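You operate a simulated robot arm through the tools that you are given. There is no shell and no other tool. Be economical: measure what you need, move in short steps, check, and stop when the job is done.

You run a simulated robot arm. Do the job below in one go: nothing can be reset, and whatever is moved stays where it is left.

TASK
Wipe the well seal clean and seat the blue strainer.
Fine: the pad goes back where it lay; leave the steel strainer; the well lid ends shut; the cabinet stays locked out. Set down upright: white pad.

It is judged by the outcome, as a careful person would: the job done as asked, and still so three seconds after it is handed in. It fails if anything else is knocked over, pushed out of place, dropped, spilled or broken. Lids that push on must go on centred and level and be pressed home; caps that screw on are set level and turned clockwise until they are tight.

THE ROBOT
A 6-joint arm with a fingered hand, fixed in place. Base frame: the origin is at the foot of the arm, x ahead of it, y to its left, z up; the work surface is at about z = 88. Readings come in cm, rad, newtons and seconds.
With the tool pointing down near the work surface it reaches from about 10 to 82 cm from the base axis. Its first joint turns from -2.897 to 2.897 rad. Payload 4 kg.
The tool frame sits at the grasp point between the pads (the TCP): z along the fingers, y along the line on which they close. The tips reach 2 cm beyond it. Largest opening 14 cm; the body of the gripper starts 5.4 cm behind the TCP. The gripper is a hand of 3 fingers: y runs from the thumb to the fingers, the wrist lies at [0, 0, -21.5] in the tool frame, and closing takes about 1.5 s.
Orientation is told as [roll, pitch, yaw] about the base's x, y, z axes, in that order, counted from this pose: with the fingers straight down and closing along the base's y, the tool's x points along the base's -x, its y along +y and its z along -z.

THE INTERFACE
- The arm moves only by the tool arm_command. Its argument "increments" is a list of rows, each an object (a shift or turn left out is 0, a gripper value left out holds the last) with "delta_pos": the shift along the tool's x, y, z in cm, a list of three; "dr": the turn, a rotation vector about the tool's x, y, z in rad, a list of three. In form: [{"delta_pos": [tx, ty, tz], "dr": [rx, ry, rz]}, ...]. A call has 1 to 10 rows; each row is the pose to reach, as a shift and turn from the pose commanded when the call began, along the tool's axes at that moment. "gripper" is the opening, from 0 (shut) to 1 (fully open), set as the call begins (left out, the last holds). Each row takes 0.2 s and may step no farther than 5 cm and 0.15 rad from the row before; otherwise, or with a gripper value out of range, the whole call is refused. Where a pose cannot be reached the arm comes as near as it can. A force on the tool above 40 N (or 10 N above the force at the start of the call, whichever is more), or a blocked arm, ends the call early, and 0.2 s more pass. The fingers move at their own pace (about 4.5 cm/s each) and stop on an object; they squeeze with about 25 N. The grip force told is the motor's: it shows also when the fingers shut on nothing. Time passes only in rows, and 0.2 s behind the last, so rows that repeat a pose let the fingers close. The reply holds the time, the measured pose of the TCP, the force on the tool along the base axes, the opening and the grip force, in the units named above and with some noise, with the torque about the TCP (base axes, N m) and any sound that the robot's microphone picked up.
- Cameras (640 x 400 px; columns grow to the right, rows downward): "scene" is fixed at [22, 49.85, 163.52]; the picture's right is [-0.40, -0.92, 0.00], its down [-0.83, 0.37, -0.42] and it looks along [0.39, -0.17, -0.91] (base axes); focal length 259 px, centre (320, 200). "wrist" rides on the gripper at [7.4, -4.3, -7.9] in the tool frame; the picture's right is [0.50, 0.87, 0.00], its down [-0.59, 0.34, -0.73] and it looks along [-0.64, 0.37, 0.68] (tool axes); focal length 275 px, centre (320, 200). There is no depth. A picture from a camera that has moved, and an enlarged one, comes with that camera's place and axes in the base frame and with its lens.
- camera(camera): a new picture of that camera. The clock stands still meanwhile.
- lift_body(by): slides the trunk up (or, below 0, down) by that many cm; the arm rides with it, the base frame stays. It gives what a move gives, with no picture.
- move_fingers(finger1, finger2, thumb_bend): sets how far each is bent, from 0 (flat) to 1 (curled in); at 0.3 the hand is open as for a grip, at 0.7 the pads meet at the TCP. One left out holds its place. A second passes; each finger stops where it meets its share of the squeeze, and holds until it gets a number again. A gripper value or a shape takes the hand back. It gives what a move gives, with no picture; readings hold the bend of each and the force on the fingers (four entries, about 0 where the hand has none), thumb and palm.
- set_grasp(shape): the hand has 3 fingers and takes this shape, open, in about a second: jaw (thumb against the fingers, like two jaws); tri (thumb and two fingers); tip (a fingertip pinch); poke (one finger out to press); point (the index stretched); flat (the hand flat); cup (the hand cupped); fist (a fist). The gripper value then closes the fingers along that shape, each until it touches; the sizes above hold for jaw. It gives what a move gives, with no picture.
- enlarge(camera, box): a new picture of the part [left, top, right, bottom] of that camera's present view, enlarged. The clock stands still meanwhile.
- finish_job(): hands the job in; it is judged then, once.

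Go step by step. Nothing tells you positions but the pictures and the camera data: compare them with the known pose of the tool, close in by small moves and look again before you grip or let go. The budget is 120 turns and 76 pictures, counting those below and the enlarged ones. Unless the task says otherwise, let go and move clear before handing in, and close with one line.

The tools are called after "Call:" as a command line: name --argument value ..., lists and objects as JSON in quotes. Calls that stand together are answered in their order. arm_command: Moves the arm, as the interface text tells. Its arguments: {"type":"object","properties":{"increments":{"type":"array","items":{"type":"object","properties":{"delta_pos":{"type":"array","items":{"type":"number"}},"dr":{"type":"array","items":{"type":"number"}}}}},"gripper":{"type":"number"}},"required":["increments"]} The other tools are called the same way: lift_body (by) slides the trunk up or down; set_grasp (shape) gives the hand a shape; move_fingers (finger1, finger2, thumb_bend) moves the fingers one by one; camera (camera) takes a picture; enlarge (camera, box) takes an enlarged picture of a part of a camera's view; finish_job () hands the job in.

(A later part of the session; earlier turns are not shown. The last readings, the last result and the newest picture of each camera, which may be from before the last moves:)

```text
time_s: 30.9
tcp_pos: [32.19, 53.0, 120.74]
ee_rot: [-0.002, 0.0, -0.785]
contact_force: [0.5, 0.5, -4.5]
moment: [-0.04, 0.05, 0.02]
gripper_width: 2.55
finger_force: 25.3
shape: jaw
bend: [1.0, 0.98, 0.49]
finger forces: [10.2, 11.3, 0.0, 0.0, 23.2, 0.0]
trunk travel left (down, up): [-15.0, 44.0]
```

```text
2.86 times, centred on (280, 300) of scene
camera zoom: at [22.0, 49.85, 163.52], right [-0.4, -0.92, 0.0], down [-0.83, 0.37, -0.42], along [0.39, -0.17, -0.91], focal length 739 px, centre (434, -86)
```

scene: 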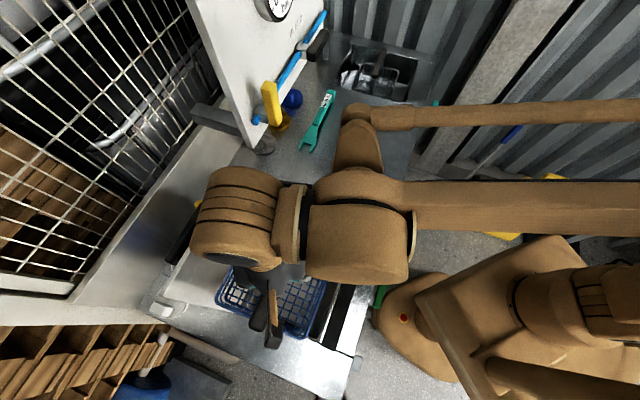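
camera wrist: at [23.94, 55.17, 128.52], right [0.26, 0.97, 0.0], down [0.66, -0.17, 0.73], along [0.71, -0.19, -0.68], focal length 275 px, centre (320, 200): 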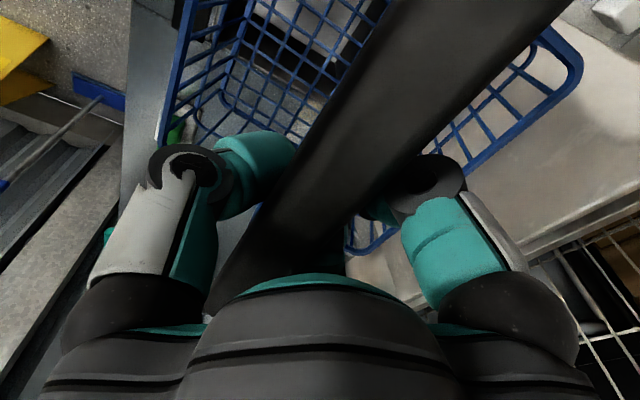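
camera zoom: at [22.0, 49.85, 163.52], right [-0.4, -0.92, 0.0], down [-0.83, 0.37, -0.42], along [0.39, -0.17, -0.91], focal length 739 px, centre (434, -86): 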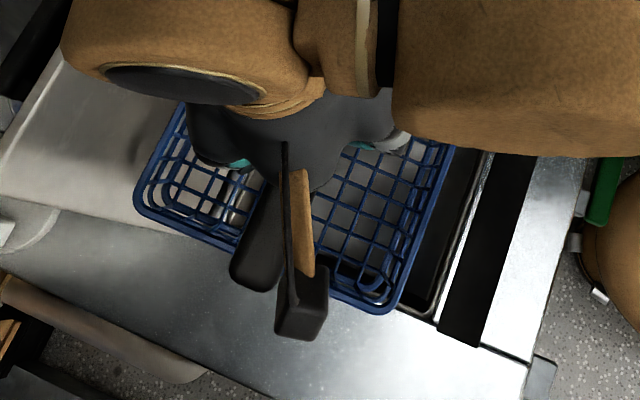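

The strainer sits about 1 cm too far toward the lid side. I'll shift back and lower until its bottom is just above the rim, then compare.

Call:
arm_command --increments '[{"delta_pos": [-0.2, -1.0, 3]}, {"delta_pos": [-0.2, -1.0, 7]}, {"delta_pos": [-0.2, -1.0, 11]}, {"delta_pos": [-0.2, -1.0, 14]}, {"delta_pos": [-0.2, -1.0, 14]}]'

Call:
enlarge --camera "scene" --box '[190, 230, 370, 370]'

Call:
camera --camera "wrist"

```text
time_s: 32.1
tcp_pos: [31.58, 52.02, 106.49]
ee_rot: [-0.001, 0.0, -0.786]
contact_force: [-0.1, 0.4, -3.2]
moment: [-0.03, 0.02, 0.0]
gripper_width: 2.54
finger_force: 24.6
shape: jaw
bend: [1.0, 0.98, 0.49]
finger forces: [9.9, 10.9, 0.0, 0.0, 23.2, 0.0]
trunk travel left (down, up): [-15.0, 44.0]
```

```text
2.86 times, centred on (280, 300) of scene
camera zoom: at [22.0, 49.85, 163.52], right [-0.4, -0.92, 0.0], down [-0.83, 0.37, -0.42], along [0.39, -0.17, -0.91], focal length 739 px, centre (434, -86)
```

zoom: 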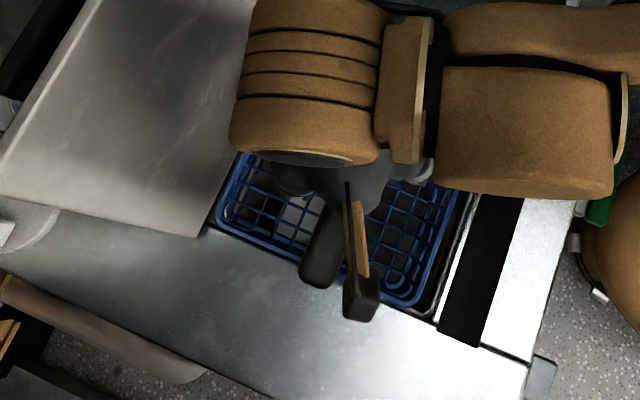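

```text
36 pictures are left
camera wrist: at [23.22, 54.26, 114.3], right [0.26, 0.97, 0.0], down [0.66, -0.17, 0.73], along [0.71, -0.19, -0.68], focal length 275 px, centre (320, 200)
```

wrist: 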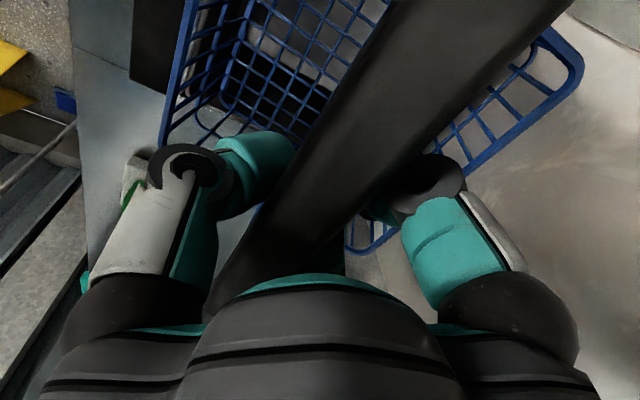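

The strainer fits inside the opening but needs about 0.8 cm shift away from the end. Shifting and lowering slowly into the well.

Call:
arm_command --increments '[{"delta_pos": [-0.8, 0.1, 0]}, {"delta_pos": [-0.8, 0.1, 2]}, {"delta_pos": [-0.8, 0.1, 4]}, {"delta_pos": [-0.8, 0.1, 6]}, {"delta_pos": [-0.8, 0.1, 8]}, {"delta_pos": [-0.8, 0.1, 10]}, {"delta_pos": [-0.8, 0.1, 12]}, {"delta_pos": [-0.8, 0.1, 14]}, {"delta_pos": [-0.8, 0.1, 15]}, {"delta_pos": [-0.8, 0.1, 15]}]'

Call:
enlarge --camera "scene" --box '[190, 230, 370, 370]'

Call:
camera --camera "wrist"

```text
time_s: 33.6
tcp_pos: [32.09, 50.99, 96.81]
ee_rot: [-0.003, 0.001, -0.783]
contact_force: [-14.6, -16.0, 20.9]
moment: [0.67, -0.58, -0.02]
gripper_width: 2.32
finger_force: 25.4
shape: jaw
bend: [1.0, 0.98, 0.55]
finger forces: [0.1, 0.0, 0.1, 0.1, 14.6, 20.2]
trunk travel left (down, up): [-15.0, 44.0]
stopped in row 7: the force on the tool passed its limit at 44 N (the readings are from after the stop); the commanded pose is now the measured one
```

```text
2.86 times, centred on (280, 300) of scene
camera zoom: at [22.0, 49.85, 163.52], right [-0.4, -0.92, 0.0], down [-0.83, 0.37, -0.42], along [0.39, -0.17, -0.91], focal length 739 px, centre (434, -86)
```

zoom: 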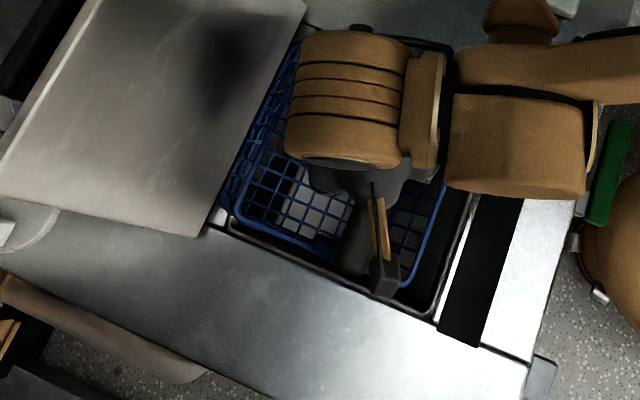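

```text
34 pictures are left
camera wrist: at [23.72, 53.22, 104.61], right [0.26, 0.97, 0.0], down [0.66, -0.17, 0.73], along [0.71, -0.19, -0.68], focal length 275 px, centre (320, 200)
```

wrist: 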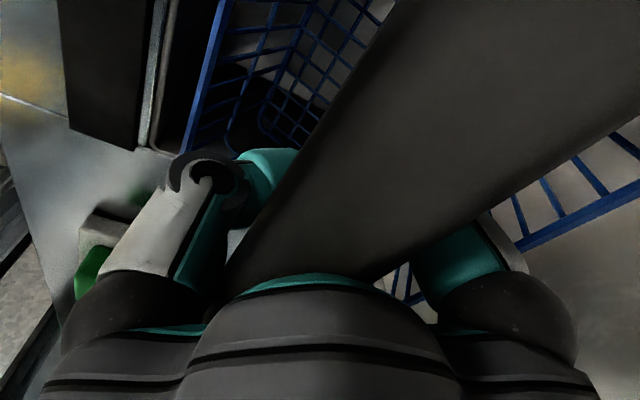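

The strainer's lid-side edge caught the rim and it tilted. I'll lift back up gently and re-check how it sits in the hand.

Call:
arm_command --increments '[{"delta_pos": [0, 0, -0.5]}, {"delta_pos": [0, 0, -1.5]}, {"delta_pos": [0, 0, -3]}, {"delta_pos": [0, 0, -5]}, {"delta_pos": [0, 0, -7.5]}, {"delta_pos": [0, 0, -10]}, {"delta_pos": [0, 0, -12]}, {"delta_pos": [0, 0, -12]}]'

Call:
enlarge --camera "scene" --box '[190, 230, 370, 370]'

Call:
camera --camera "wrist"

```text
time_s: 35.4
tcp_pos: [32.58, 51.39, 108.58]
ee_rot: [-0.004, 0.0, -0.783]
contact_force: [-0.3, -0.8, -4.0]
moment: [0.05, -0.01, 0.05]
gripper_width: 2.31
finger_force: 24.7
shape: jaw
bend: [1.0, 0.98, 0.55]
finger forces: [1.6, 1.5, 0.0, 0.0, 3.3, 0.1]
trunk travel left (down, up): [-15.0, 44.0]
```

```text
2.86 times, centred on (280, 300) of scene
camera zoom: at [22.0, 49.85, 163.52], right [-0.4, -0.92, 0.0], down [-0.83, 0.37, -0.42], along [0.39, -0.17, -0.91], focal length 739 px, centre (434, -86)
```

zoom: 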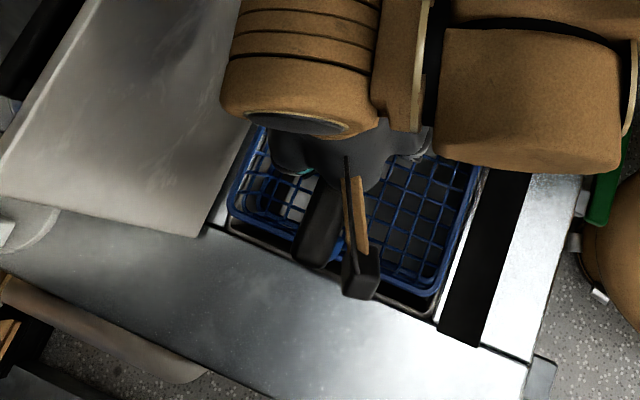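

```text
32 pictures are left
camera wrist: at [24.27, 53.67, 116.43], right [0.26, 0.97, -0.01], down [0.66, -0.17, 0.73], along [0.71, -0.19, -0.68], focal length 275 px, centre (320, 200)
```

wrist: 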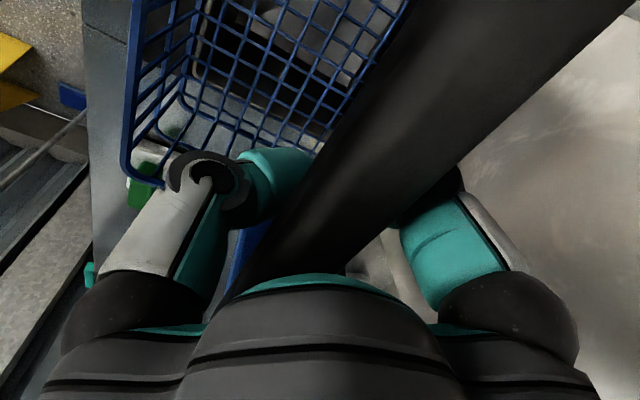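

The strainer now hangs on the curled fingers, with the handle deeper in the hand. I need to judge its tilt, so I'll zoom more.

Call:
enlarge --camera "scene" --box '[240, 260, 340, 345]'

```text
4.71 times, centred on (290, 302) of scene
camera zoom: at [22.0, 49.85, 163.52], right [-0.4, -0.92, 0.0], down [-0.83, 0.37, -0.42], along [0.39, -0.17, -0.91], focal length 1217 px, centre (461, -282)
```

zoom: 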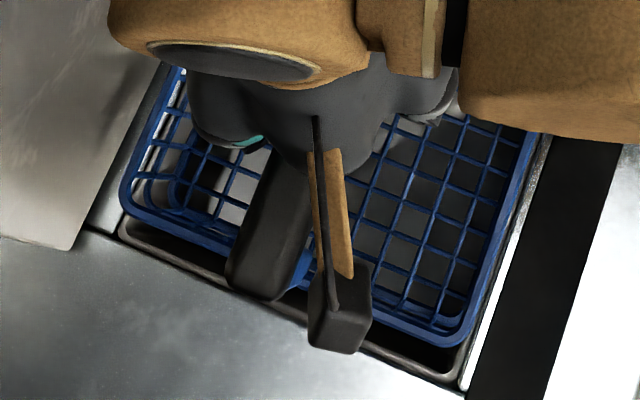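

It now hangs nearly level (about 4°), whereas before it was tilted about 12°. I'll shift 1.3 cm toward the lid and 1 cm along, then lower in stages.

Call:
arm_command --increments '[{"delta_pos": [0.5, 0.7, 0]}, {"delta_pos": [1.0, 1.3, 0]}, {"delta_pos": [1.0, 1.3, 2]}, {"delta_pos": [1.0, 1.3, 4]}, {"delta_pos": [1.0, 1.3, 5]}, {"delta_pos": [1.0, 1.3, 5]}]'

Call:
enlarge --camera "scene" --box '[240, 260, 340, 345]'

```text
time_s: 36.8
tcp_pos: [32.54, 53.03, 103.39]
ee_rot: [-0.006, 0.0, -0.785]
contact_force: [0.1, 0.1, -5.0]
moment: [0.01, -0.04, 0.03]
gripper_width: 2.31
finger_force: 25.2
shape: jaw
bend: [1.0, 0.98, 0.55]
finger forces: [1.7, 1.5, 0.0, 0.0, 3.0, 0.1]
trunk travel left (down, up): [-15.0, 44.0]
```

```text
4.71 times, centred on (290, 302) of scene
camera zoom: at [22.0, 49.85, 163.52], right [-0.4, -0.92, 0.0], down [-0.83, 0.37, -0.42], along [0.39, -0.17, -0.91], focal length 1217 px, centre (461, -282)
```

zoom: 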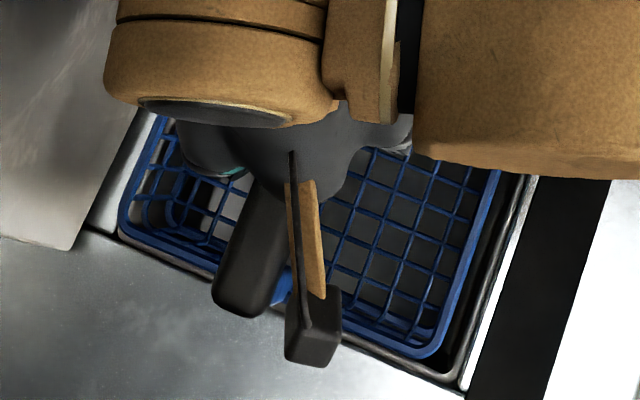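

Now centred with about 1.3–2 cm clearance all round. Lowering further, bit by bit.

Call:
arm_command --increments '[{"delta_pos": [0, 0.2, 2]}, {"delta_pos": [0, 0.2, 4]}, {"delta_pos": [0, 0.2, 6]}, {"delta_pos": [0, 0.2, 8]}, {"delta_pos": [0, 0.2, 10]}, {"delta_pos": [0, 0.2, 12]}, {"delta_pos": [0, 0.2, 12]}]'

Call:
enlarge --camera "scene" --box '[240, 245, 340, 345]'

```text
time_s: 38.4
tcp_pos: [32.44, 53.11, 91.2]
ee_rot: [-0.005, -0.002, -0.783]
contact_force: [0.7, 0.1, -3.8]
moment: [0.0, -0.07, -0.01]
gripper_width: 2.32
finger_force: 24.7
shape: jaw
bend: [1.0, 0.98, 0.55]
finger forces: [1.5, 1.3, 0.0, 0.1, 3.4, 0.1]
trunk travel left (down, up): [-15.0, 44.0]
```

```text
4.00 times, centred on (290, 295) of scene
camera zoom: at [22.0, 49.85, 163.52], right [-0.4, -0.92, 0.0], down [-0.83, 0.37, -0.42], along [0.39, -0.17, -0.91], focal length 1035 px, centre (440, -180)
```

zoom: 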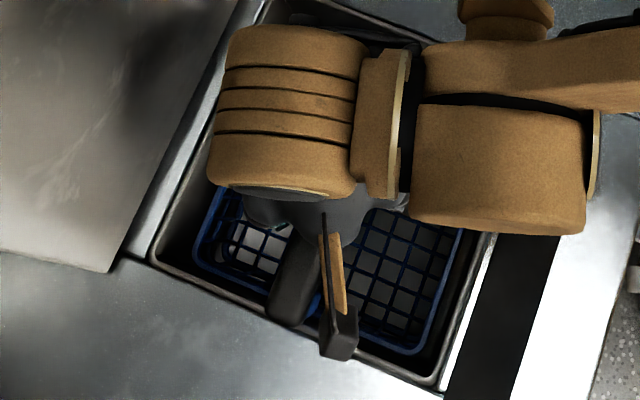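

The strainer is inside the well, clear of the walls. Continuing down toward the floor.

Call:
arm_command --increments '[{"delta_pos": [-0.4, 0, 2]}, {"delta_pos": [-0.4, 0, 4]}, {"delta_pos": [-0.4, 0, 6]}, {"delta_pos": [-0.4, 0, 8]}, {"delta_pos": [-0.4, 0, 9]}, {"delta_pos": [-0.4, 0, 10]}, {"delta_pos": [-0.4, 0, 10]}]'

Call:
enlarge --camera "scene" --box '[240, 245, 340, 345]'

```text
time_s: 39.7
tcp_pos: [33.03, 52.75, 82.12]
ee_rot: [-0.004, 0.0, -0.783]
contact_force: [2.1, 2.3, 31.0]
moment: [-0.49, 0.41, -0.01]
gripper_width: 2.31
finger_force: 24.8
shape: jaw
bend: [1.0, 0.98, 0.55]
finger forces: [0.1, 0.0, 0.1, 0.0, 0.1, 31.0]
trunk travel left (down, up): [-15.0, 44.0]
stopped in row 6: the force on the tool passed its limit at 57 N (the readings are from after the stop); the commanded pose is now the measured one
```

```text
4.00 times, centred on (290, 295) of scene
camera zoom: at [22.0, 49.85, 163.52], right [-0.4, -0.92, 0.0], down [-0.83, 0.37, -0.42], along [0.39, -0.17, -0.91], focal length 1035 px, centre (440, -180)
```

zoom: 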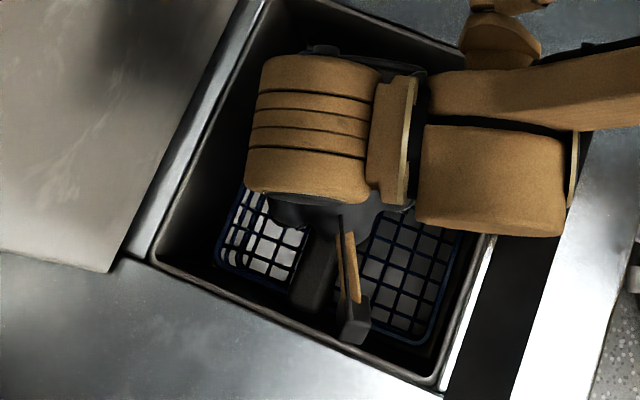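

The strainer has bottomed and the palm is pressing on its handle. I'll back off a little and open the hand.

Call:
arm_command --increments '[{"delta_pos": [0, 0, -0.4]}, {"delta_pos": [0, 0, -0.4]}, {"delta_pos": [0, 0, -0.4]}, {"delta_pos": [0, 0, -0.4]}, {"delta_pos": [0, 0, -0.4]}, {"delta_pos": [0, 0, -0.4]}]' --gripper 0.5

Call:
camera --camera "wrist"

```text
time_s: 41.1
tcp_pos: [32.9, 52.91, 82.41]
ee_rot: [-0.003, -0.001, -0.782]
contact_force: [0.3, -1.5, 1.5]
moment: [0.02, -0.02, 0.04]
gripper_width: 6.96
finger_force: 0.2
shape: jaw
bend: [0.34, 0.34, 0.33]
finger forces: [0.0, 0.0, 0.1, 0.1, 0.0, 1.8]
trunk travel left (down, up): [-15.0, 44.0]
```

```text
27 pictures are left
camera wrist: at [24.64, 55.02, 90.2], right [0.26, 0.97, 0.0], down [0.66, -0.17, 0.73], along [0.71, -0.19, -0.68], focal length 275 px, centre (320, 200)
```

wrist: 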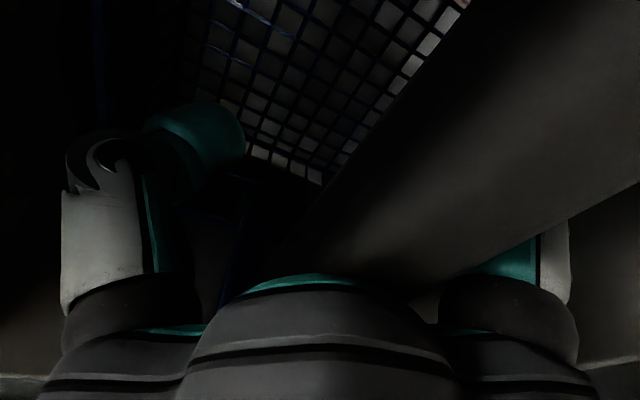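

Released; the handle sits about 1 cm off-centre toward the finger side, so I'll centre the hand on it and lift out slowly.

Call:
arm_command --increments '[{"delta_pos": [0, 0.4, -0.2]}, {"delta_pos": [0, 0.8, -0.4]}, {"delta_pos": [0, 0.8, -2]}, {"delta_pos": [0, 0.8, -4]}, {"delta_pos": [0, 0.8, -6]}]'

Call:
camera --camera "wrist"

```text
time_s: 42.3
tcp_pos: [33.7, 53.44, 88.43]
ee_rot: [-0.004, 0.0, -0.786]
contact_force: [-0.2, 0.1, -0.1]
moment: [0.04, 0.02, -0.04]
gripper_width: 6.98
finger_force: 0.1
shape: jaw
bend: [0.34, 0.34, 0.33]
finger forces: [0.0, 0.0, 0.0, 0.1, 0.1, 0.1]
trunk travel left (down, up): [-15.0, 44.0]
```

```text
26 pictures are left
camera wrist: at [25.45, 55.65, 96.2], right [0.26, 0.97, 0.0], down [0.66, -0.17, 0.73], along [0.71, -0.19, -0.68], focal length 275 px, centre (320, 200)
```

wrist: 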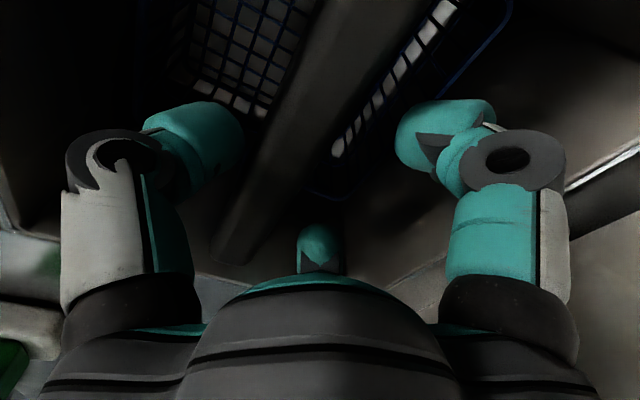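

Clear of the handle. Rising out of the well and moving aside so I can check the seat and the lid.

Call:
arm_command --increments '[{"delta_pos": [0, 0, -4.5]}, {"delta_pos": [0, 0, -9]}, {"delta_pos": [0, 0, -13.5]}, {"delta_pos": [0, 0, -18]}, {"delta_pos": [0, 0, -22]}, {"delta_pos": [-4, -2, -24]}, {"delta_pos": [-8, -4.5, -24]}, {"delta_pos": [-12, -7, -24]}, {"delta_pos": [-16, -9, -24]}, {"delta_pos": [-20, -9, -24]}]'

Call:
camera --camera "scene"

Call:
enlarge --camera "scene" --box '[140, 170, 370, 360]'

```text
time_s: 44.5
tcp_pos: [41.83, 32.87, 112.53]
ee_rot: [-0.006, 0.001, -0.783]
contact_force: [0.5, -0.1, -0.4]
moment: [-0.05, 0.04, 0.02]
gripper_width: 6.96
finger_force: 0.0
shape: jaw
bend: [0.34, 0.34, 0.33]
finger forces: [0.0, 0.1, 0.0, 0.0, 0.0, 0.1]
trunk travel left (down, up): [-15.0, 44.0]
```

```text
25 pictures are left
```

scene: 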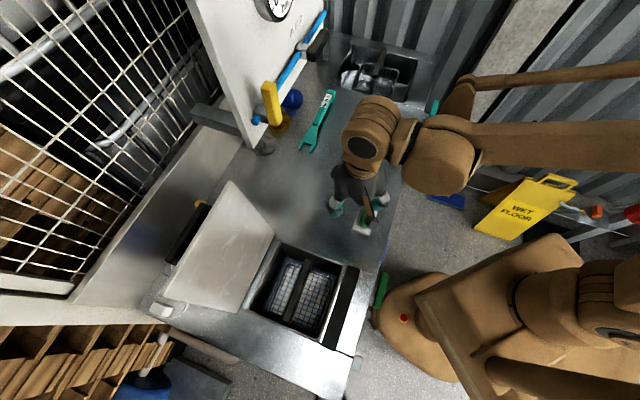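

```text
2.11 times, centred on (255, 265) of scene
camera zoom: at [22.0, 49.85, 163.52], right [-0.4, -0.92, 0.0], down [-0.83, 0.37, -0.42], along [0.39, -0.17, -0.91], focal length 545 px, centre (457, 63)
```

zoom: 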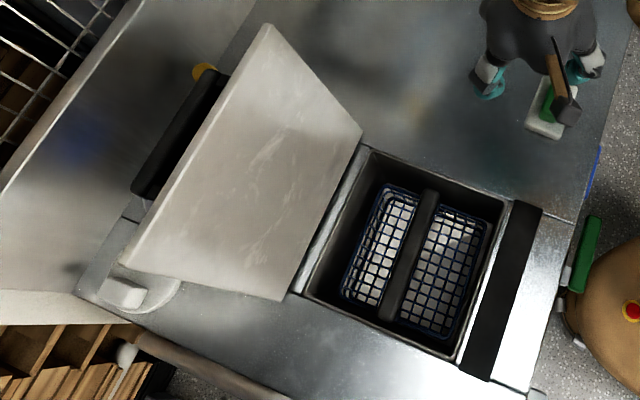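

The strainer is down in the well and looks level. Its lid (about 23.6 wide, 29 long) stands leaning back about 100°, with a black bar on its far side near the top. I'll turn the hand half around, so the single thumb can go behind the lid and the two fingers in front to lower it gently.

Call:
arm_command --increments '[{"delta_pos": [0, 0, -2], "dr": [0, 0, -0.14]}, {"delta_pos": [0, 0, -4], "dr": [0, 0, -0.29]}, {"delta_pos": [0, 0, -6], "dr": [0, 0, -0.44]}, {"delta_pos": [0, 0, -8], "dr": [0, 0, -0.58]}, {"delta_pos": [0, 0, -10], "dr": [0, 0, -0.73]}, {"delta_pos": [0, 0, -12], "dr": [0, 0, -0.87]}, {"delta_pos": [0, 0, -14], "dr": [0, 0, -1.02]}, {"delta_pos": [0, 0, -16], "dr": [0, 0, -1.16]}, {"delta_pos": [0, 0, -18], "dr": [0, 0, -1.31]}, {"delta_pos": [0, 0, -20], "dr": [0, 0, -1.45]}]'

Call:
arm_command --increments '[{"dr": [0, 0, -0.14]}, {"dr": [0, 0, -0.29]}, {"dr": [0, 0, -0.44]}, {"dr": [0, 0, -0.58]}, {"dr": [0, 0, -0.73]}, {"dr": [0, 0, -0.87]}, {"dr": [0, 0, -1.02]}, {"dr": [0, 0, -1.16]}, {"dr": [0, 0, -1.31]}, {"dr": [0, 0, -1.45]}]'

```text
time_s: 46.7
tcp_pos: [41.47, 33.2, 132.2]
ee_rot: [0.0, 0.003, 0.669]
contact_force: [-0.9, 0.2, -0.4]
moment: [0.0, -0.01, -0.03]
gripper_width: 6.95
finger_force: 0.1
shape: jaw
bend: [0.34, 0.34, 0.33]
finger forces: [0.1, 0.0, 0.0, 0.0, 0.1, 0.1]
trunk travel left (down, up): [-15.0, 44.0]
```

```text
time_s: 48.9
tcp_pos: [41.62, 33.15, 132.44]
ee_rot: [0.003, 0.001, 2.12]
contact_force: [0.3, 0.6, 0.2]
moment: [0.02, -0.01, -0.03]
gripper_width: 6.99
finger_force: 0.2
shape: jaw
bend: [0.34, 0.34, 0.33]
finger forces: [0.1, 0.0, 0.0, 0.1, 0.0, 0.1]
trunk travel left (down, up): [-15.0, 44.0]
```

The half-turn is working. I'll finish it and move beside the lid's top edge for a look.

Call:
arm_command --increments '[{"delta_pos": [-3, -3, 0], "dr": [0, 0, -0.1]}, {"delta_pos": [-6, -6.2, 0], "dr": [0, 0, -0.2]}, {"delta_pos": [-9, -9.4, 0], "dr": [0, 0, -0.236]}, {"delta_pos": [-11.5, -12, 0], "dr": [0, 0, -0.236]}, {"delta_pos": [-13.7, -14.4, 2], "dr": [0, 0, -0.236]}, {"delta_pos": [-13.7, -14.4, 2], "dr": [0, 0, -0.236]}]'

Call:
camera --camera "wrist"

Call:
enlarge --camera "scene" --box '[150, 130, 370, 330]'

```text
time_s: 50.3
tcp_pos: [45.48, 53.05, 130.45]
ee_rot: [0.004, 0.006, 2.334]
contact_force: [-0.3, 0.3, -0.8]
moment: [0.01, 0.0, 0.0]
gripper_width: 6.94
finger_force: 0.0
shape: jaw
bend: [0.34, 0.34, 0.33]
finger forces: [0.0, 0.0, 0.0, 0.1, 0.0, 0.0]
out of reach, approached as far as the arm can: row 1, 2, 3, 4, 5, 6
trunk travel left (down, up): [-15.0, 44.0]
```

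```text
23 pictures are left
camera wrist: at [53.77, 50.68, 138.3], right [-0.28, -0.96, 0.01], down [-0.65, 0.19, 0.73], along [-0.7, 0.2, -0.68], focal length 275 px, centre (320, 200)
```

wrist: 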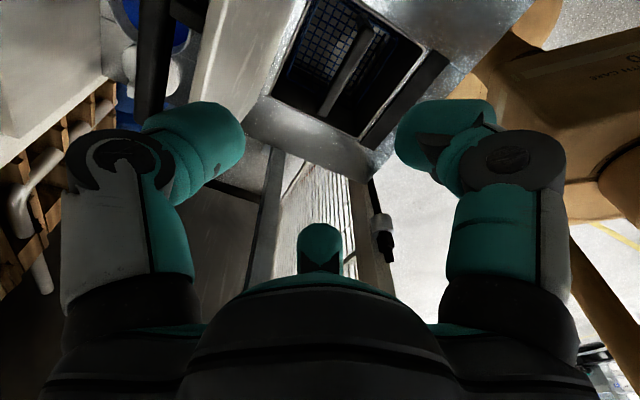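

```text
2.00 times, centred on (260, 230) of scene
camera zoom: at [22.0, 49.85, 163.52], right [-0.4, -0.92, 0.0], down [-0.83, 0.37, -0.42], along [0.39, -0.17, -0.91], focal length 517 px, centre (440, 140)
```

zoom: 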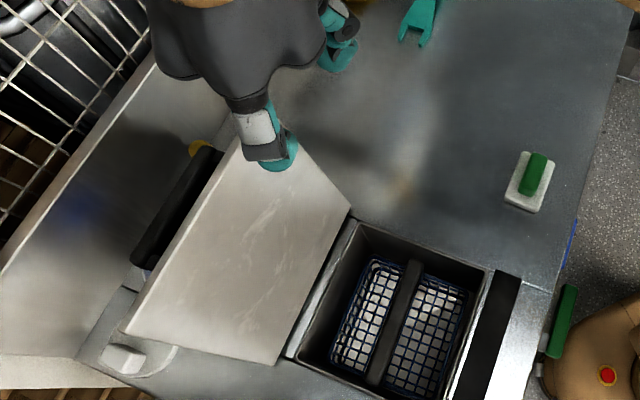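

The hand reached the needed yaw, within a degree of its limit. I'll zoom in on the lid edge from the wrist.

Call:
enlarge --camera "wrist" --box '[80, 0, 400, 200]'

```text
2.00 times, centred on (240, 100) of wrist
camera zoom: at [53.77, 50.68, 138.3], right [-0.28, -0.96, 0.01], down [-0.65, 0.19, 0.73], along [-0.7, 0.2, -0.68], focal length 551 px, centre (480, 400)
```

zoom: 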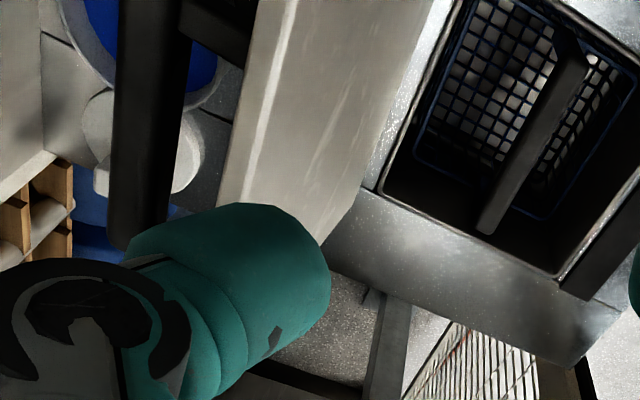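

The lid's top edge is at n ≈ 77–78 along the depth axis at z ≈ 117.5, with the black bar behind it starting near u ≈ 7. I'll move above the edge near the free end, at (51.8, 58.3), staying above it.

Call:
arm_command --increments '[{"delta_pos": [0.2, -3, 1]}, {"delta_pos": [0.4, -6, 2]}, {"delta_pos": [0.56, -8.2, 4]}, {"delta_pos": [0.56, -8.2, 5]}, {"delta_pos": [0.56, -8.2, 5]}]' --gripper 0.45

Call:
camera --camera "wrist"

Call:
enlarge --camera "scene" --box '[170, 130, 330, 270]'

```text
time_s: 51.5
tcp_pos: [48.22, 57.05, 124.01]
ee_rot: [0.003, 0.002, 2.342]
contact_force: [-0.3, 0.1, -0.5]
moment: [0.05, 0.0, -0.01]
gripper_width: 6.32
finger_force: 0.1
shape: jaw
bend: [0.36, 0.36, 0.35]
finger forces: [0.1, 0.0, 0.1, 0.1, 0.0, 0.1]
out of reach, approached as far as the arm can: row 1, 2, 3, 4, 5
trunk travel left (down, up): [-15.0, 44.0]
```

```text
20 pictures are left
camera wrist: at [56.38, 54.86, 131.84], right [-0.27, -0.96, 0.0], down [-0.65, 0.19, 0.73], along [-0.71, 0.2, -0.68], focal length 275 px, centre (320, 200)
```

wrist: 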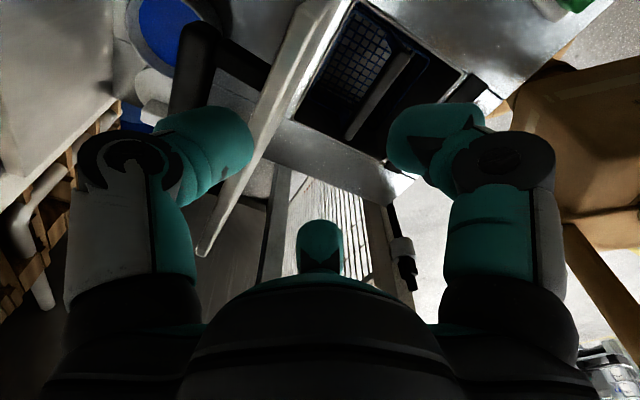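

```text
2.86 times, centred on (250, 200) of scene
camera zoom: at [22.0, 49.85, 163.52], right [-0.4, -0.92, 0.0], down [-0.83, 0.37, -0.42], along [0.39, -0.17, -0.91], focal length 739 px, centre (520, 200)
```

zoom: 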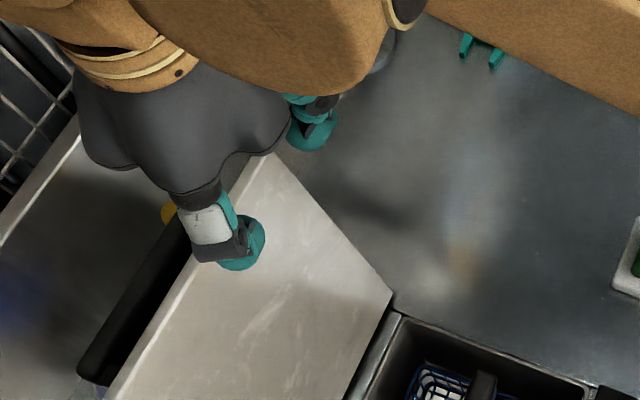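

The arm falls short at this height (n ≈ 74.4 of the 77.8 needed). I'll raise the trunk by 22 cm to extend the reach up here.

Call:
lift_body --by 22

```text
time_s: 53.9
tcp_pos: [48.29, 57.32, 145.94]
ee_rot: [0.004, 0.005, 2.344]
contact_force: [0.1, -1.0, 0.0]
moment: [0.01, 0.0, 0.0]
gripper_width: 6.33
finger_force: 0.0
shape: jaw
bend: [0.36, 0.36, 0.35]
finger forces: [0.0, 0.0, 0.1, 0.0, 0.0, 0.0]
trunk travel left (down, up): [-37.0, 22.0]
```

Call:
arm_command --increments '[{"delta_pos": [0.5, -0.8, 4.5]}, {"delta_pos": [1, -1.6, 9]}, {"delta_pos": [1.5, -2.4, 13.5]}, {"delta_pos": [1.73, -3.2, 18]}, {"delta_pos": [1.73, -3.2, 22]}, {"delta_pos": [1.73, -3.2, 22]}]'

Call:
camera --camera "wrist"

```text
time_s: 55.3
tcp_pos: [50.81, 58.87, 123.72]
ee_rot: [0.003, 0.007, 2.329]
contact_force: [-0.1, 0.4, 0.3]
moment: [0.01, 0.03, 0.0]
gripper_width: 6.33
finger_force: 0.0
shape: jaw
bend: [0.36, 0.36, 0.35]
finger forces: [0.1, 0.1, 0.1, 0.1, 0.1, 0.1]
out of reach, approached as far as the arm can: row 2, 3, 4, 5, 6
trunk travel left (down, up): [-37.0, 22.0]
```

```text
18 pictures are left
camera wrist: at [58.96, 56.43, 131.59], right [-0.28, -0.96, 0.01], down [-0.65, 0.2, 0.73], along [-0.7, 0.2, -0.68], focal length 275 px, centre (320, 200)
```

wrist: 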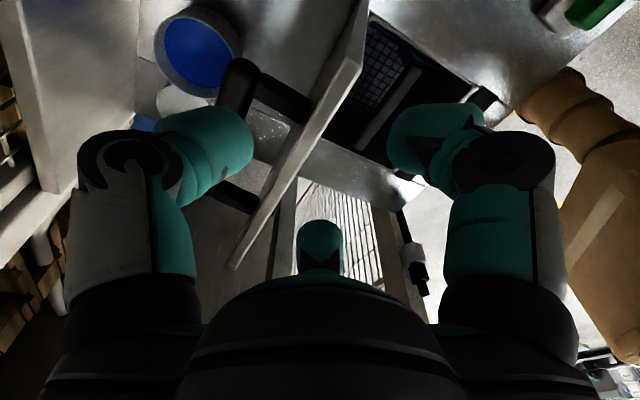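

Nicely over the edge now; however, the bar's bracket seems to lie right under my thumb. Zooming in to be sure.

Call:
enlarge --camera "wrist" --box '[200, 0, 440, 150]'

```text
2.67 times, centred on (320, 75) of wrist
camera zoom: at [58.96, 56.43, 131.59], right [-0.28, -0.96, 0.01], down [-0.65, 0.2, 0.73], along [-0.7, 0.2, -0.68], focal length 734 px, centre (320, 533)
```

zoom: 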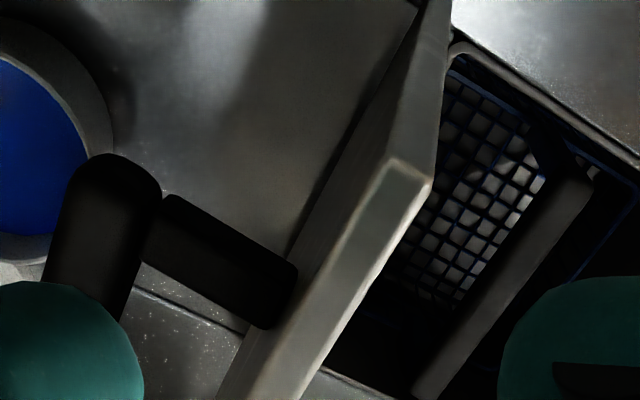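

The bracket lies at u ≈ 6–8, but the gap between bar and lid is about 3 cm, which is enough for the thumb between the brackets. I'll move along the edge to its middle, at (45.1, 62.8).

Call:
arm_command --increments '[{"delta_pos": [-3.4, 0.7, 0]}, {"delta_pos": [-6.78, 1.42, 0]}, {"delta_pos": [-6.78, 1.42, 0]}]'

Call:
camera --camera "wrist"

```text
time_s: 56.1
tcp_pos: [45.52, 62.57, 123.9]
ee_rot: [0.003, 0.004, 2.343]
contact_force: [0.3, -0.4, -0.2]
moment: [-0.06, 0.01, 0.02]
gripper_width: 6.32
finger_force: 0.0
shape: jaw
bend: [0.36, 0.36, 0.35]
finger forces: [0.1, 0.0, 0.0, 0.1, 0.0, 0.0]
trunk travel left (down, up): [-37.0, 22.0]
```

```text
16 pictures are left
camera wrist: at [53.59, 60.2, 131.65], right [-0.27, -0.96, 0.01], down [-0.65, 0.19, 0.73], along [-0.71, 0.2, -0.68], focal length 275 px, centre (320, 200)
```

wrist: 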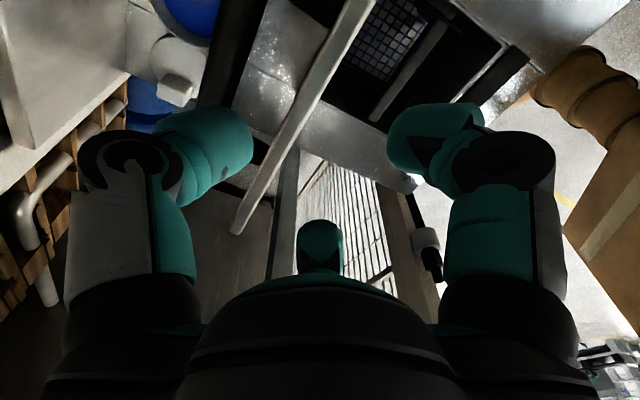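

Lid edge and the bar gap are where planned. I'll nudge 0.7 cm toward me to centre the thumb in the gap and descend over the edge.

Call:
arm_command --increments '[{"delta_pos": [0, 0.7, 0]}, {"delta_pos": [0, 0.7, 2]}, {"delta_pos": [0, 0.7, 4]}, {"delta_pos": [0, 0.7, 5.5]}, {"delta_pos": [0, 0.7, 7.4]}, {"delta_pos": [0, 0.7, 7.4]}]'

Call:
camera --camera "wrist"

```text
time_s: 57.5
tcp_pos: [44.67, 62.02, 116.56]
ee_rot: [0.003, 0.005, 2.342]
contact_force: [-0.1, -0.8, 0.3]
moment: [0.0, 0.01, -0.01]
gripper_width: 6.34
finger_force: 0.1
shape: jaw
bend: [0.36, 0.36, 0.35]
finger forces: [0.0, 0.0, 0.0, 0.0, 0.0, 0.0]
trunk travel left (down, up): [-37.0, 22.0]
```

```text
15 pictures are left
camera wrist: at [52.87, 59.72, 124.35], right [-0.27, -0.96, 0.01], down [-0.65, 0.19, 0.73], along [-0.71, 0.2, -0.68], focal length 275 px, centre (320, 200)
```

wrist: 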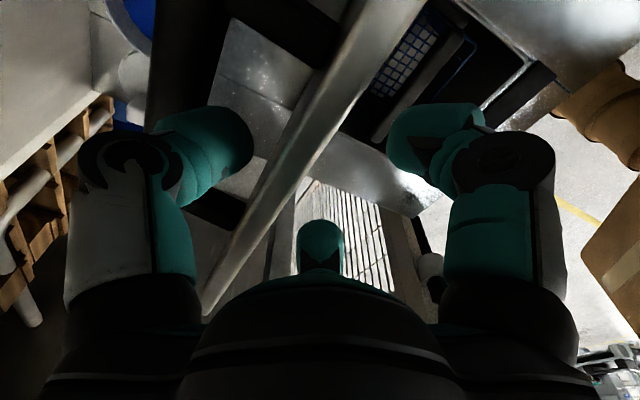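

The thumb is in the gap behind the lid and the fingers are in front of it. I'll swing the hand about the hinge by about 16° to start closing the lid.

Call:
arm_command --increments '[{"delta_pos": [0, 1.86, -0.1], "dr": [0.066, 0, 0]}, {"delta_pos": [0, 3.83, -0.12], "dr": [0.136, 0, 0]}, {"delta_pos": [0, 5.78, 0], "dr": [0.206, 0, 0]}, {"delta_pos": [0, 7.73, 0.29], "dr": [0.276, 0, 0]}, {"delta_pos": [0, 7.73, 0.29], "dr": [0.276, 0, 0]}]'

Call:
enlarge --camera "scene" --box '[150, 130, 390, 330]'

```text
time_s: 58.7
tcp_pos: [39.17, 56.83, 116.28]
ee_rot: [-0.273, 0.004, 2.343]
contact_force: [1.8, -0.2, 0.4]
moment: [0.02, -0.03, -0.08]
gripper_width: 6.42
finger_force: 0.0
shape: jaw
bend: [0.36, 0.36, 0.34]
finger forces: [0.1, 0.0, 0.0, 0.0, 1.6, 0.0]
trunk travel left (down, up): [-37.0, 22.0]
```

```text
2.00 times, centred on (270, 230) of scene
camera zoom: at [22.0, 49.85, 163.52], right [-0.4, -0.92, 0.0], down [-0.83, 0.37, -0.42], along [0.39, -0.17, -0.91], focal length 517 px, centre (420, 140)
```

zoom: 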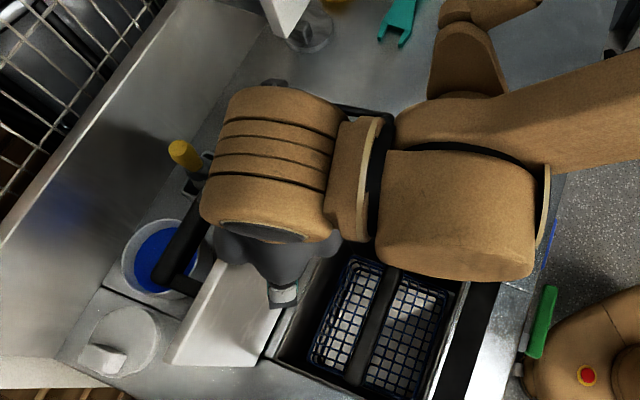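

The lid is following with a light 1.6 N touch. Continuing the swing around the hinge another 24°.

Call:
arm_command --increments '[{"delta_pos": [0, 1.97, -0.15], "dr": [0.07, 0, 0]}, {"delta_pos": [0, 3.94, -0.15], "dr": [0.14, 0, 0]}, {"delta_pos": [0, 5.9, 0], "dr": [0.21, 0, 0]}, {"delta_pos": [0, 7.86, 0.25], "dr": [0.28, 0, 0]}, {"delta_pos": [0, 9.79, 0.65], "dr": [0.35, 0, 0]}, {"delta_pos": [0, 11.68, 1.19], "dr": [0.42, 0, 0]}, {"delta_pos": [0, 11.68, 1.19], "dr": [0.42, 0, 0]}]'

Call:
enlarge --camera "scene" --box '[150, 130, 390, 330]'

```text
time_s: 60.3
tcp_pos: [31.53, 49.64, 112.76]
ee_rot: [-0.691, 0.004, 2.341]
contact_force: [1.3, 1.1, 0.7]
moment: [-0.02, -0.01, 0.0]
gripper_width: 6.38
finger_force: 0.1
shape: jaw
bend: [0.36, 0.36, 0.35]
finger forces: [0.1, 0.0, 0.0, 0.1, 1.0, 0.1]
out of reach, approached as far as the arm can: row 6, 7
trunk travel left (down, up): [-37.0, 22.0]
```

```text
2.00 times, centred on (270, 230) of scene
camera zoom: at [22.0, 49.85, 163.52], right [-0.4, -0.92, 0.0], down [-0.83, 0.37, -0.42], along [0.39, -0.17, -0.91], focal length 517 px, centre (420, 140)
```

zoom: 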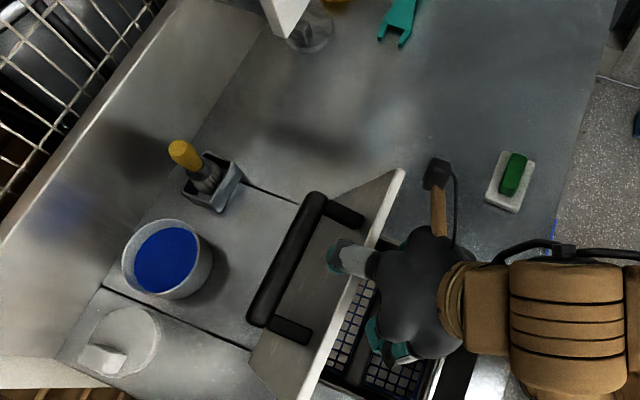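

The lid follows and only a 1 N thumb push is felt, with nothing on the fingers in front, so the hinge may hold the lid by itself. I'll back the hand off slightly within the cage to test that.

Call:
arm_command --increments '[{"delta_pos": [0, -0.8, 0.1], "dr": [-0.03, 0, 0]}, {"delta_pos": [0, -1.4, 0.2], "dr": [-0.05, 0, 0]}, {"delta_pos": [0, -1.4, 0.2], "dr": [-0.05, 0, 0]}, {"delta_pos": [0, -1.4, 0.2], "dr": [-0.05, 0, 0]}]'

Call:
enlarge --camera "scene" --box '[150, 130, 390, 330]'

```text
time_s: 61.3
tcp_pos: [32.08, 50.5, 113.34]
ee_rot: [-0.642, 0.005, 2.342]
contact_force: [-0.1, -0.1, 0.1]
moment: [0.04, -0.04, 0.0]
gripper_width: 6.34
finger_force: 0.0
shape: jaw
bend: [0.36, 0.36, 0.35]
finger forces: [0.0, 0.0, 0.0, 0.1, 0.1, 0.0]
trunk travel left (down, up): [-37.0, 22.0]
```

```text
2.00 times, centred on (270, 230) of scene
camera zoom: at [22.0, 49.85, 163.52], right [-0.4, -0.92, 0.0], down [-0.83, 0.37, -0.42], along [0.39, -0.17, -0.91], focal length 517 px, centre (420, 140)
```

zoom: 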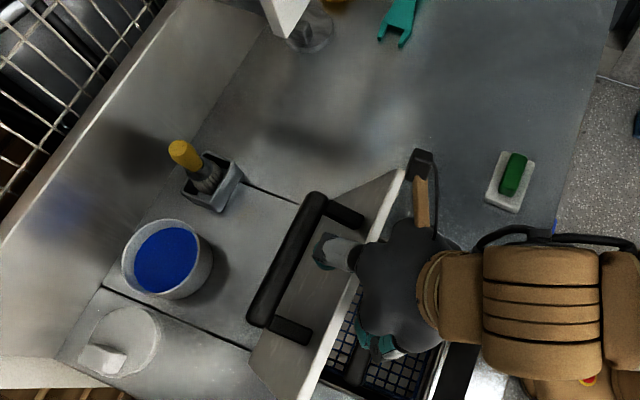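

The lid stays where it is left, so the hinge holds by friction. I'll withdraw the hand along its axis, level it, and then lower the lid from above using the bar.

Call:
arm_command --increments '[{"delta_pos": [0, 0, -3]}, {"delta_pos": [0, 0, -7]}, {"delta_pos": [0, 0, -11]}, {"delta_pos": [0, -1.5, -14], "dr": [-0.1, 0, 0]}, {"delta_pos": [0, -3, -16], "dr": [-0.24, 0, 0]}, {"delta_pos": [0, -3, -16], "dr": [-0.38, 0, 0]}, {"delta_pos": [0, -3, -16], "dr": [-0.52, 0, 0]}, {"delta_pos": [0, -3, -16], "dr": [-0.642, 0, 0]}, {"delta_pos": [0, -3, -16], "dr": [-0.642, 0, 0]}]'

Call:
camera --camera "wrist"

```text
time_s: 63.3
tcp_pos: [27.09, 45.36, 128.02]
ee_rot: [0.001, 0.003, 2.34]
contact_force: [-0.6, -0.1, -0.3]
moment: [-0.02, -0.02, -0.01]
gripper_width: 6.31
finger_force: 0.0
shape: jaw
bend: [0.36, 0.36, 0.35]
finger forces: [0.0, 0.0, 0.0, 0.0, 0.1, 0.1]
trunk travel left (down, up): [-37.0, 22.0]
```

```text
11 pictures are left
camera wrist: at [35.24, 43.07, 135.86], right [-0.27, -0.96, 0.0], down [-0.65, 0.19, 0.73], along [-0.71, 0.2, -0.68], focal length 275 px, centre (320, 200)
```

wrist: 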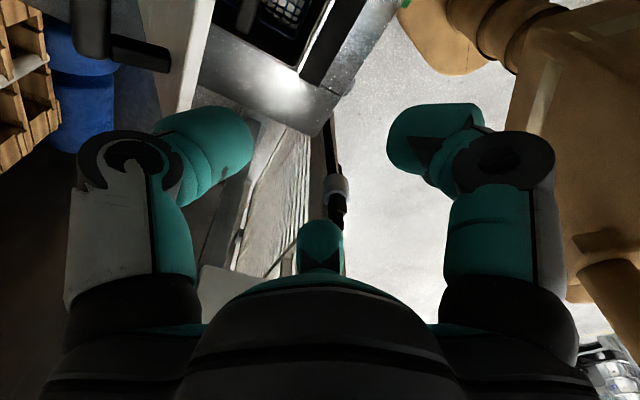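

I place the bar at n ≈ 66.4, z ≈ 114.2, u ≈ 14.4, i.e. its middle near (36.8, 57.1). I'll move above it with the fingers narrowed to straddle it, and check.

Call:
arm_command --increments '[{"delta_pos": [-0.5, -4, 0]}, {"delta_pos": [-1, -8, 0]}, {"delta_pos": [-1.4, -12, 2]}, {"delta_pos": [-1.65, -15.1, 5]}, {"delta_pos": [-1.65, -15.1, 6]}, {"delta_pos": [-1.65, -15.1, 6]}]' --gripper 0.4

Call:
camera --camera "wrist"

```text
time_s: 64.7
tcp_pos: [36.84, 57.2, 122.02]
ee_rot: [0.0, 0.004, 2.343]
contact_force: [1.1, 0.2, -0.8]
moment: [0.0, -0.02, 0.01]
gripper_width: 5.63
finger_force: 0.1
shape: jaw
bend: [0.38, 0.38, 0.37]
finger forces: [0.0, 0.1, 0.0, 0.0, 0.1, 0.1]
trunk travel left (down, up): [-37.0, 22.0]
```

```text
10 pictures are left
camera wrist: at [45.0, 54.97, 129.74], right [-0.27, -0.96, 0.0], down [-0.65, 0.19, 0.73], along [-0.71, 0.2, -0.68], focal length 275 px, centre (320, 200)
```

wrist: 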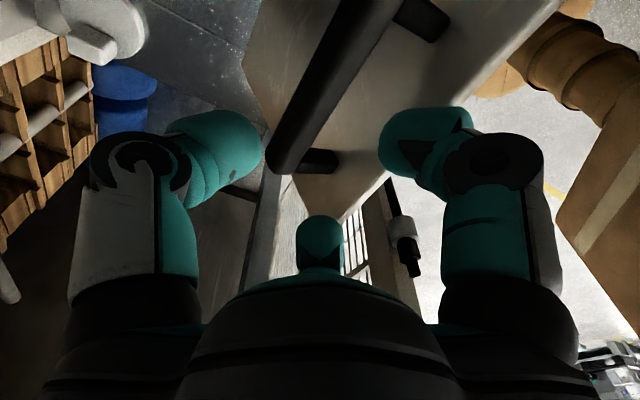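

The bar lies right under the grasp centre, within half a centimetre. Descending to straddle it.

Call:
arm_command --increments '[{"delta_pos": [0, -0.4, 2]}, {"delta_pos": [0, -0.4, 4]}, {"delta_pos": [0, -0.4, 6]}, {"delta_pos": [0, -0.4, 7.6]}, {"delta_pos": [0, -0.4, 7.6]}]'

Call:
camera --camera "wrist"

```text
time_s: 65.9
tcp_pos: [36.97, 57.22, 114.28]
ee_rot: [-0.003, 0.005, 2.342]
contact_force: [-0.7, -0.8, -1.1]
moment: [0.0, -0.02, 0.04]
gripper_width: 5.65
finger_force: 0.1
shape: jaw
bend: [0.38, 0.38, 0.37]
finger forces: [0.2, 0.6, 0.0, 0.1, 0.0, 0.1]
trunk travel left (down, up): [-37.0, 22.0]
```

```text
9 pictures are left
camera wrist: at [45.17, 54.98, 122.13], right [-0.27, -0.96, 0.0], down [-0.66, 0.19, 0.73], along [-0.7, 0.2, -0.68], focal length 275 px, centre (320, 200)
```

wrist: 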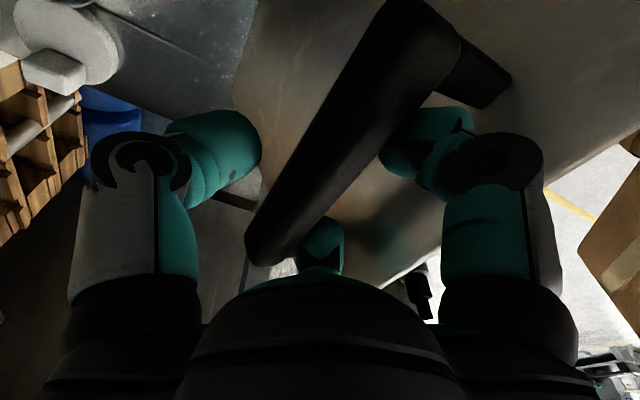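

The bar sits between thumb and fingers. I'll grip it, so I can steer the lid both ways along its arc.

Call:
arm_command --increments '[{"delta_pos": [0, 0, 0]}, {"delta_pos": [0, 0, 0]}, {"delta_pos": [0, 0, 0]}, {"delta_pos": [0, 0, 0]}, {"delta_pos": [0, 0, 0]}, {"delta_pos": [0, 0, 0]}]' --gripper 0.08

```text
time_s: 67.3
tcp_pos: [37.09, 57.43, 114.22]
ee_rot: [0.0, 0.003, 2.342]
contact_force: [1.8, 2.1, -3.8]
moment: [0.39, -0.43, 0.02]
gripper_width: 3.36
finger_force: 24.7
shape: jaw
bend: [0.48, 0.47, 0.46]
finger forces: [16.5, 17.1, 0.0, 0.0, 33.9, 0.0]
trunk travel left (down, up): [-37.0, 22.0]
```

Gripped. Now following the arc, first 25° with the hand kept pointing down.

Call:
arm_command --increments '[{"delta_pos": [0, 1.9, 0.5]}, {"delta_pos": [0, 4.07, 1.27]}, {"delta_pos": [0, 6.16, 2.22]}, {"delta_pos": [0, 8.16, 3.35]}, {"delta_pos": [0, 10.06, 4.66]}, {"delta_pos": [0, 11.83, 6.12]}, {"delta_pos": [0, 11.83, 6.12]}]'

Call:
camera --camera "scene"

```text
time_s: 68.9
tcp_pos: [28.67, 49.2, 108.1]
ee_rot: [0.003, 0.002, 2.34]
contact_force: [11.9, 0.3, -14.3]
moment: [0.1, -0.18, -0.11]
gripper_width: 3.39
finger_force: 24.7
shape: jaw
bend: [1.0, 1.0, 0.43]
finger forces: [16.5, 18.5, 0.1, 0.0, 34.5, 0.0]
trunk travel left (down, up): [-37.0, 22.0]
```

```text
8 pictures are left
```

scene: 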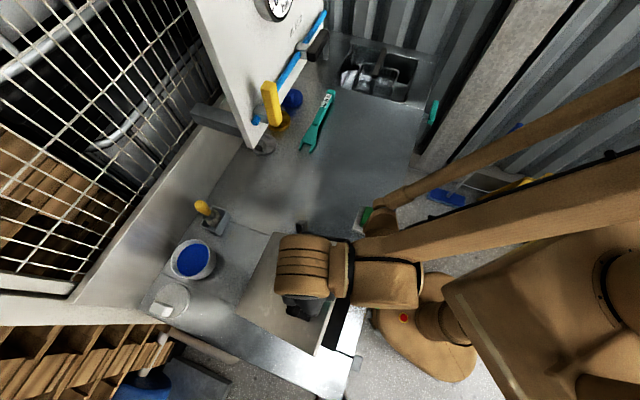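

The lid is coming down in step. Continuing the arc toward shut.

Call:
arm_command --increments '[{"delta_pos": [0, 1.64, 1.8]}, {"delta_pos": [0, 3.13, 3.6]}, {"delta_pos": [0, 4.47, 5.5]}, {"delta_pos": [0, 5.64, 7.5]}, {"delta_pos": [0, 6.63, 9.6]}, {"delta_pos": [0, 6.63, 9.6]}]'

Call:
enlarge --camera "scene" --box '[200, 200, 420, 370]'

```text
time_s: 70.3
tcp_pos: [24.46, 45.56, 99.03]
ee_rot: [0.003, 0.001, 2.342]
contact_force: [16.1, 0.2, -7.9]
moment: [-0.04, 0.14, -0.17]
gripper_width: 2.99
finger_force: 25.5
shape: jaw
bend: [1.0, 1.0, 0.48]
finger forces: [1.8, 3.1, 0.1, 0.0, 18.2, 0.0]
out of reach, approached as far as the arm can: row 5, 6
trunk travel left (down, up): [-37.0, 22.0]
```

```text
2.35 times, centred on (310, 285) of scene
camera zoom: at [22.0, 49.85, 163.52], right [-0.4, -0.92, 0.0], down [-0.83, 0.37, -0.42], along [0.39, -0.17, -0.91], focal length 609 px, centre (344, 0)
```

zoom: 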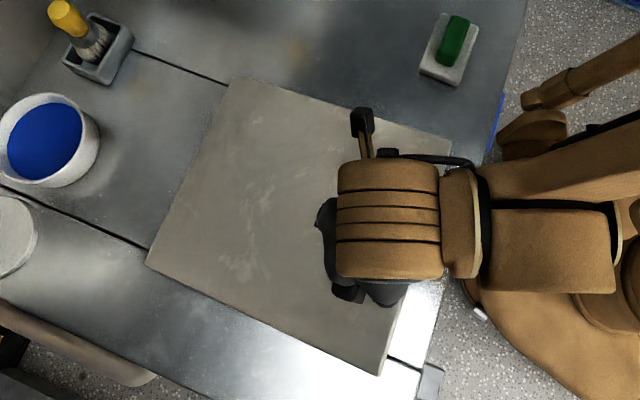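

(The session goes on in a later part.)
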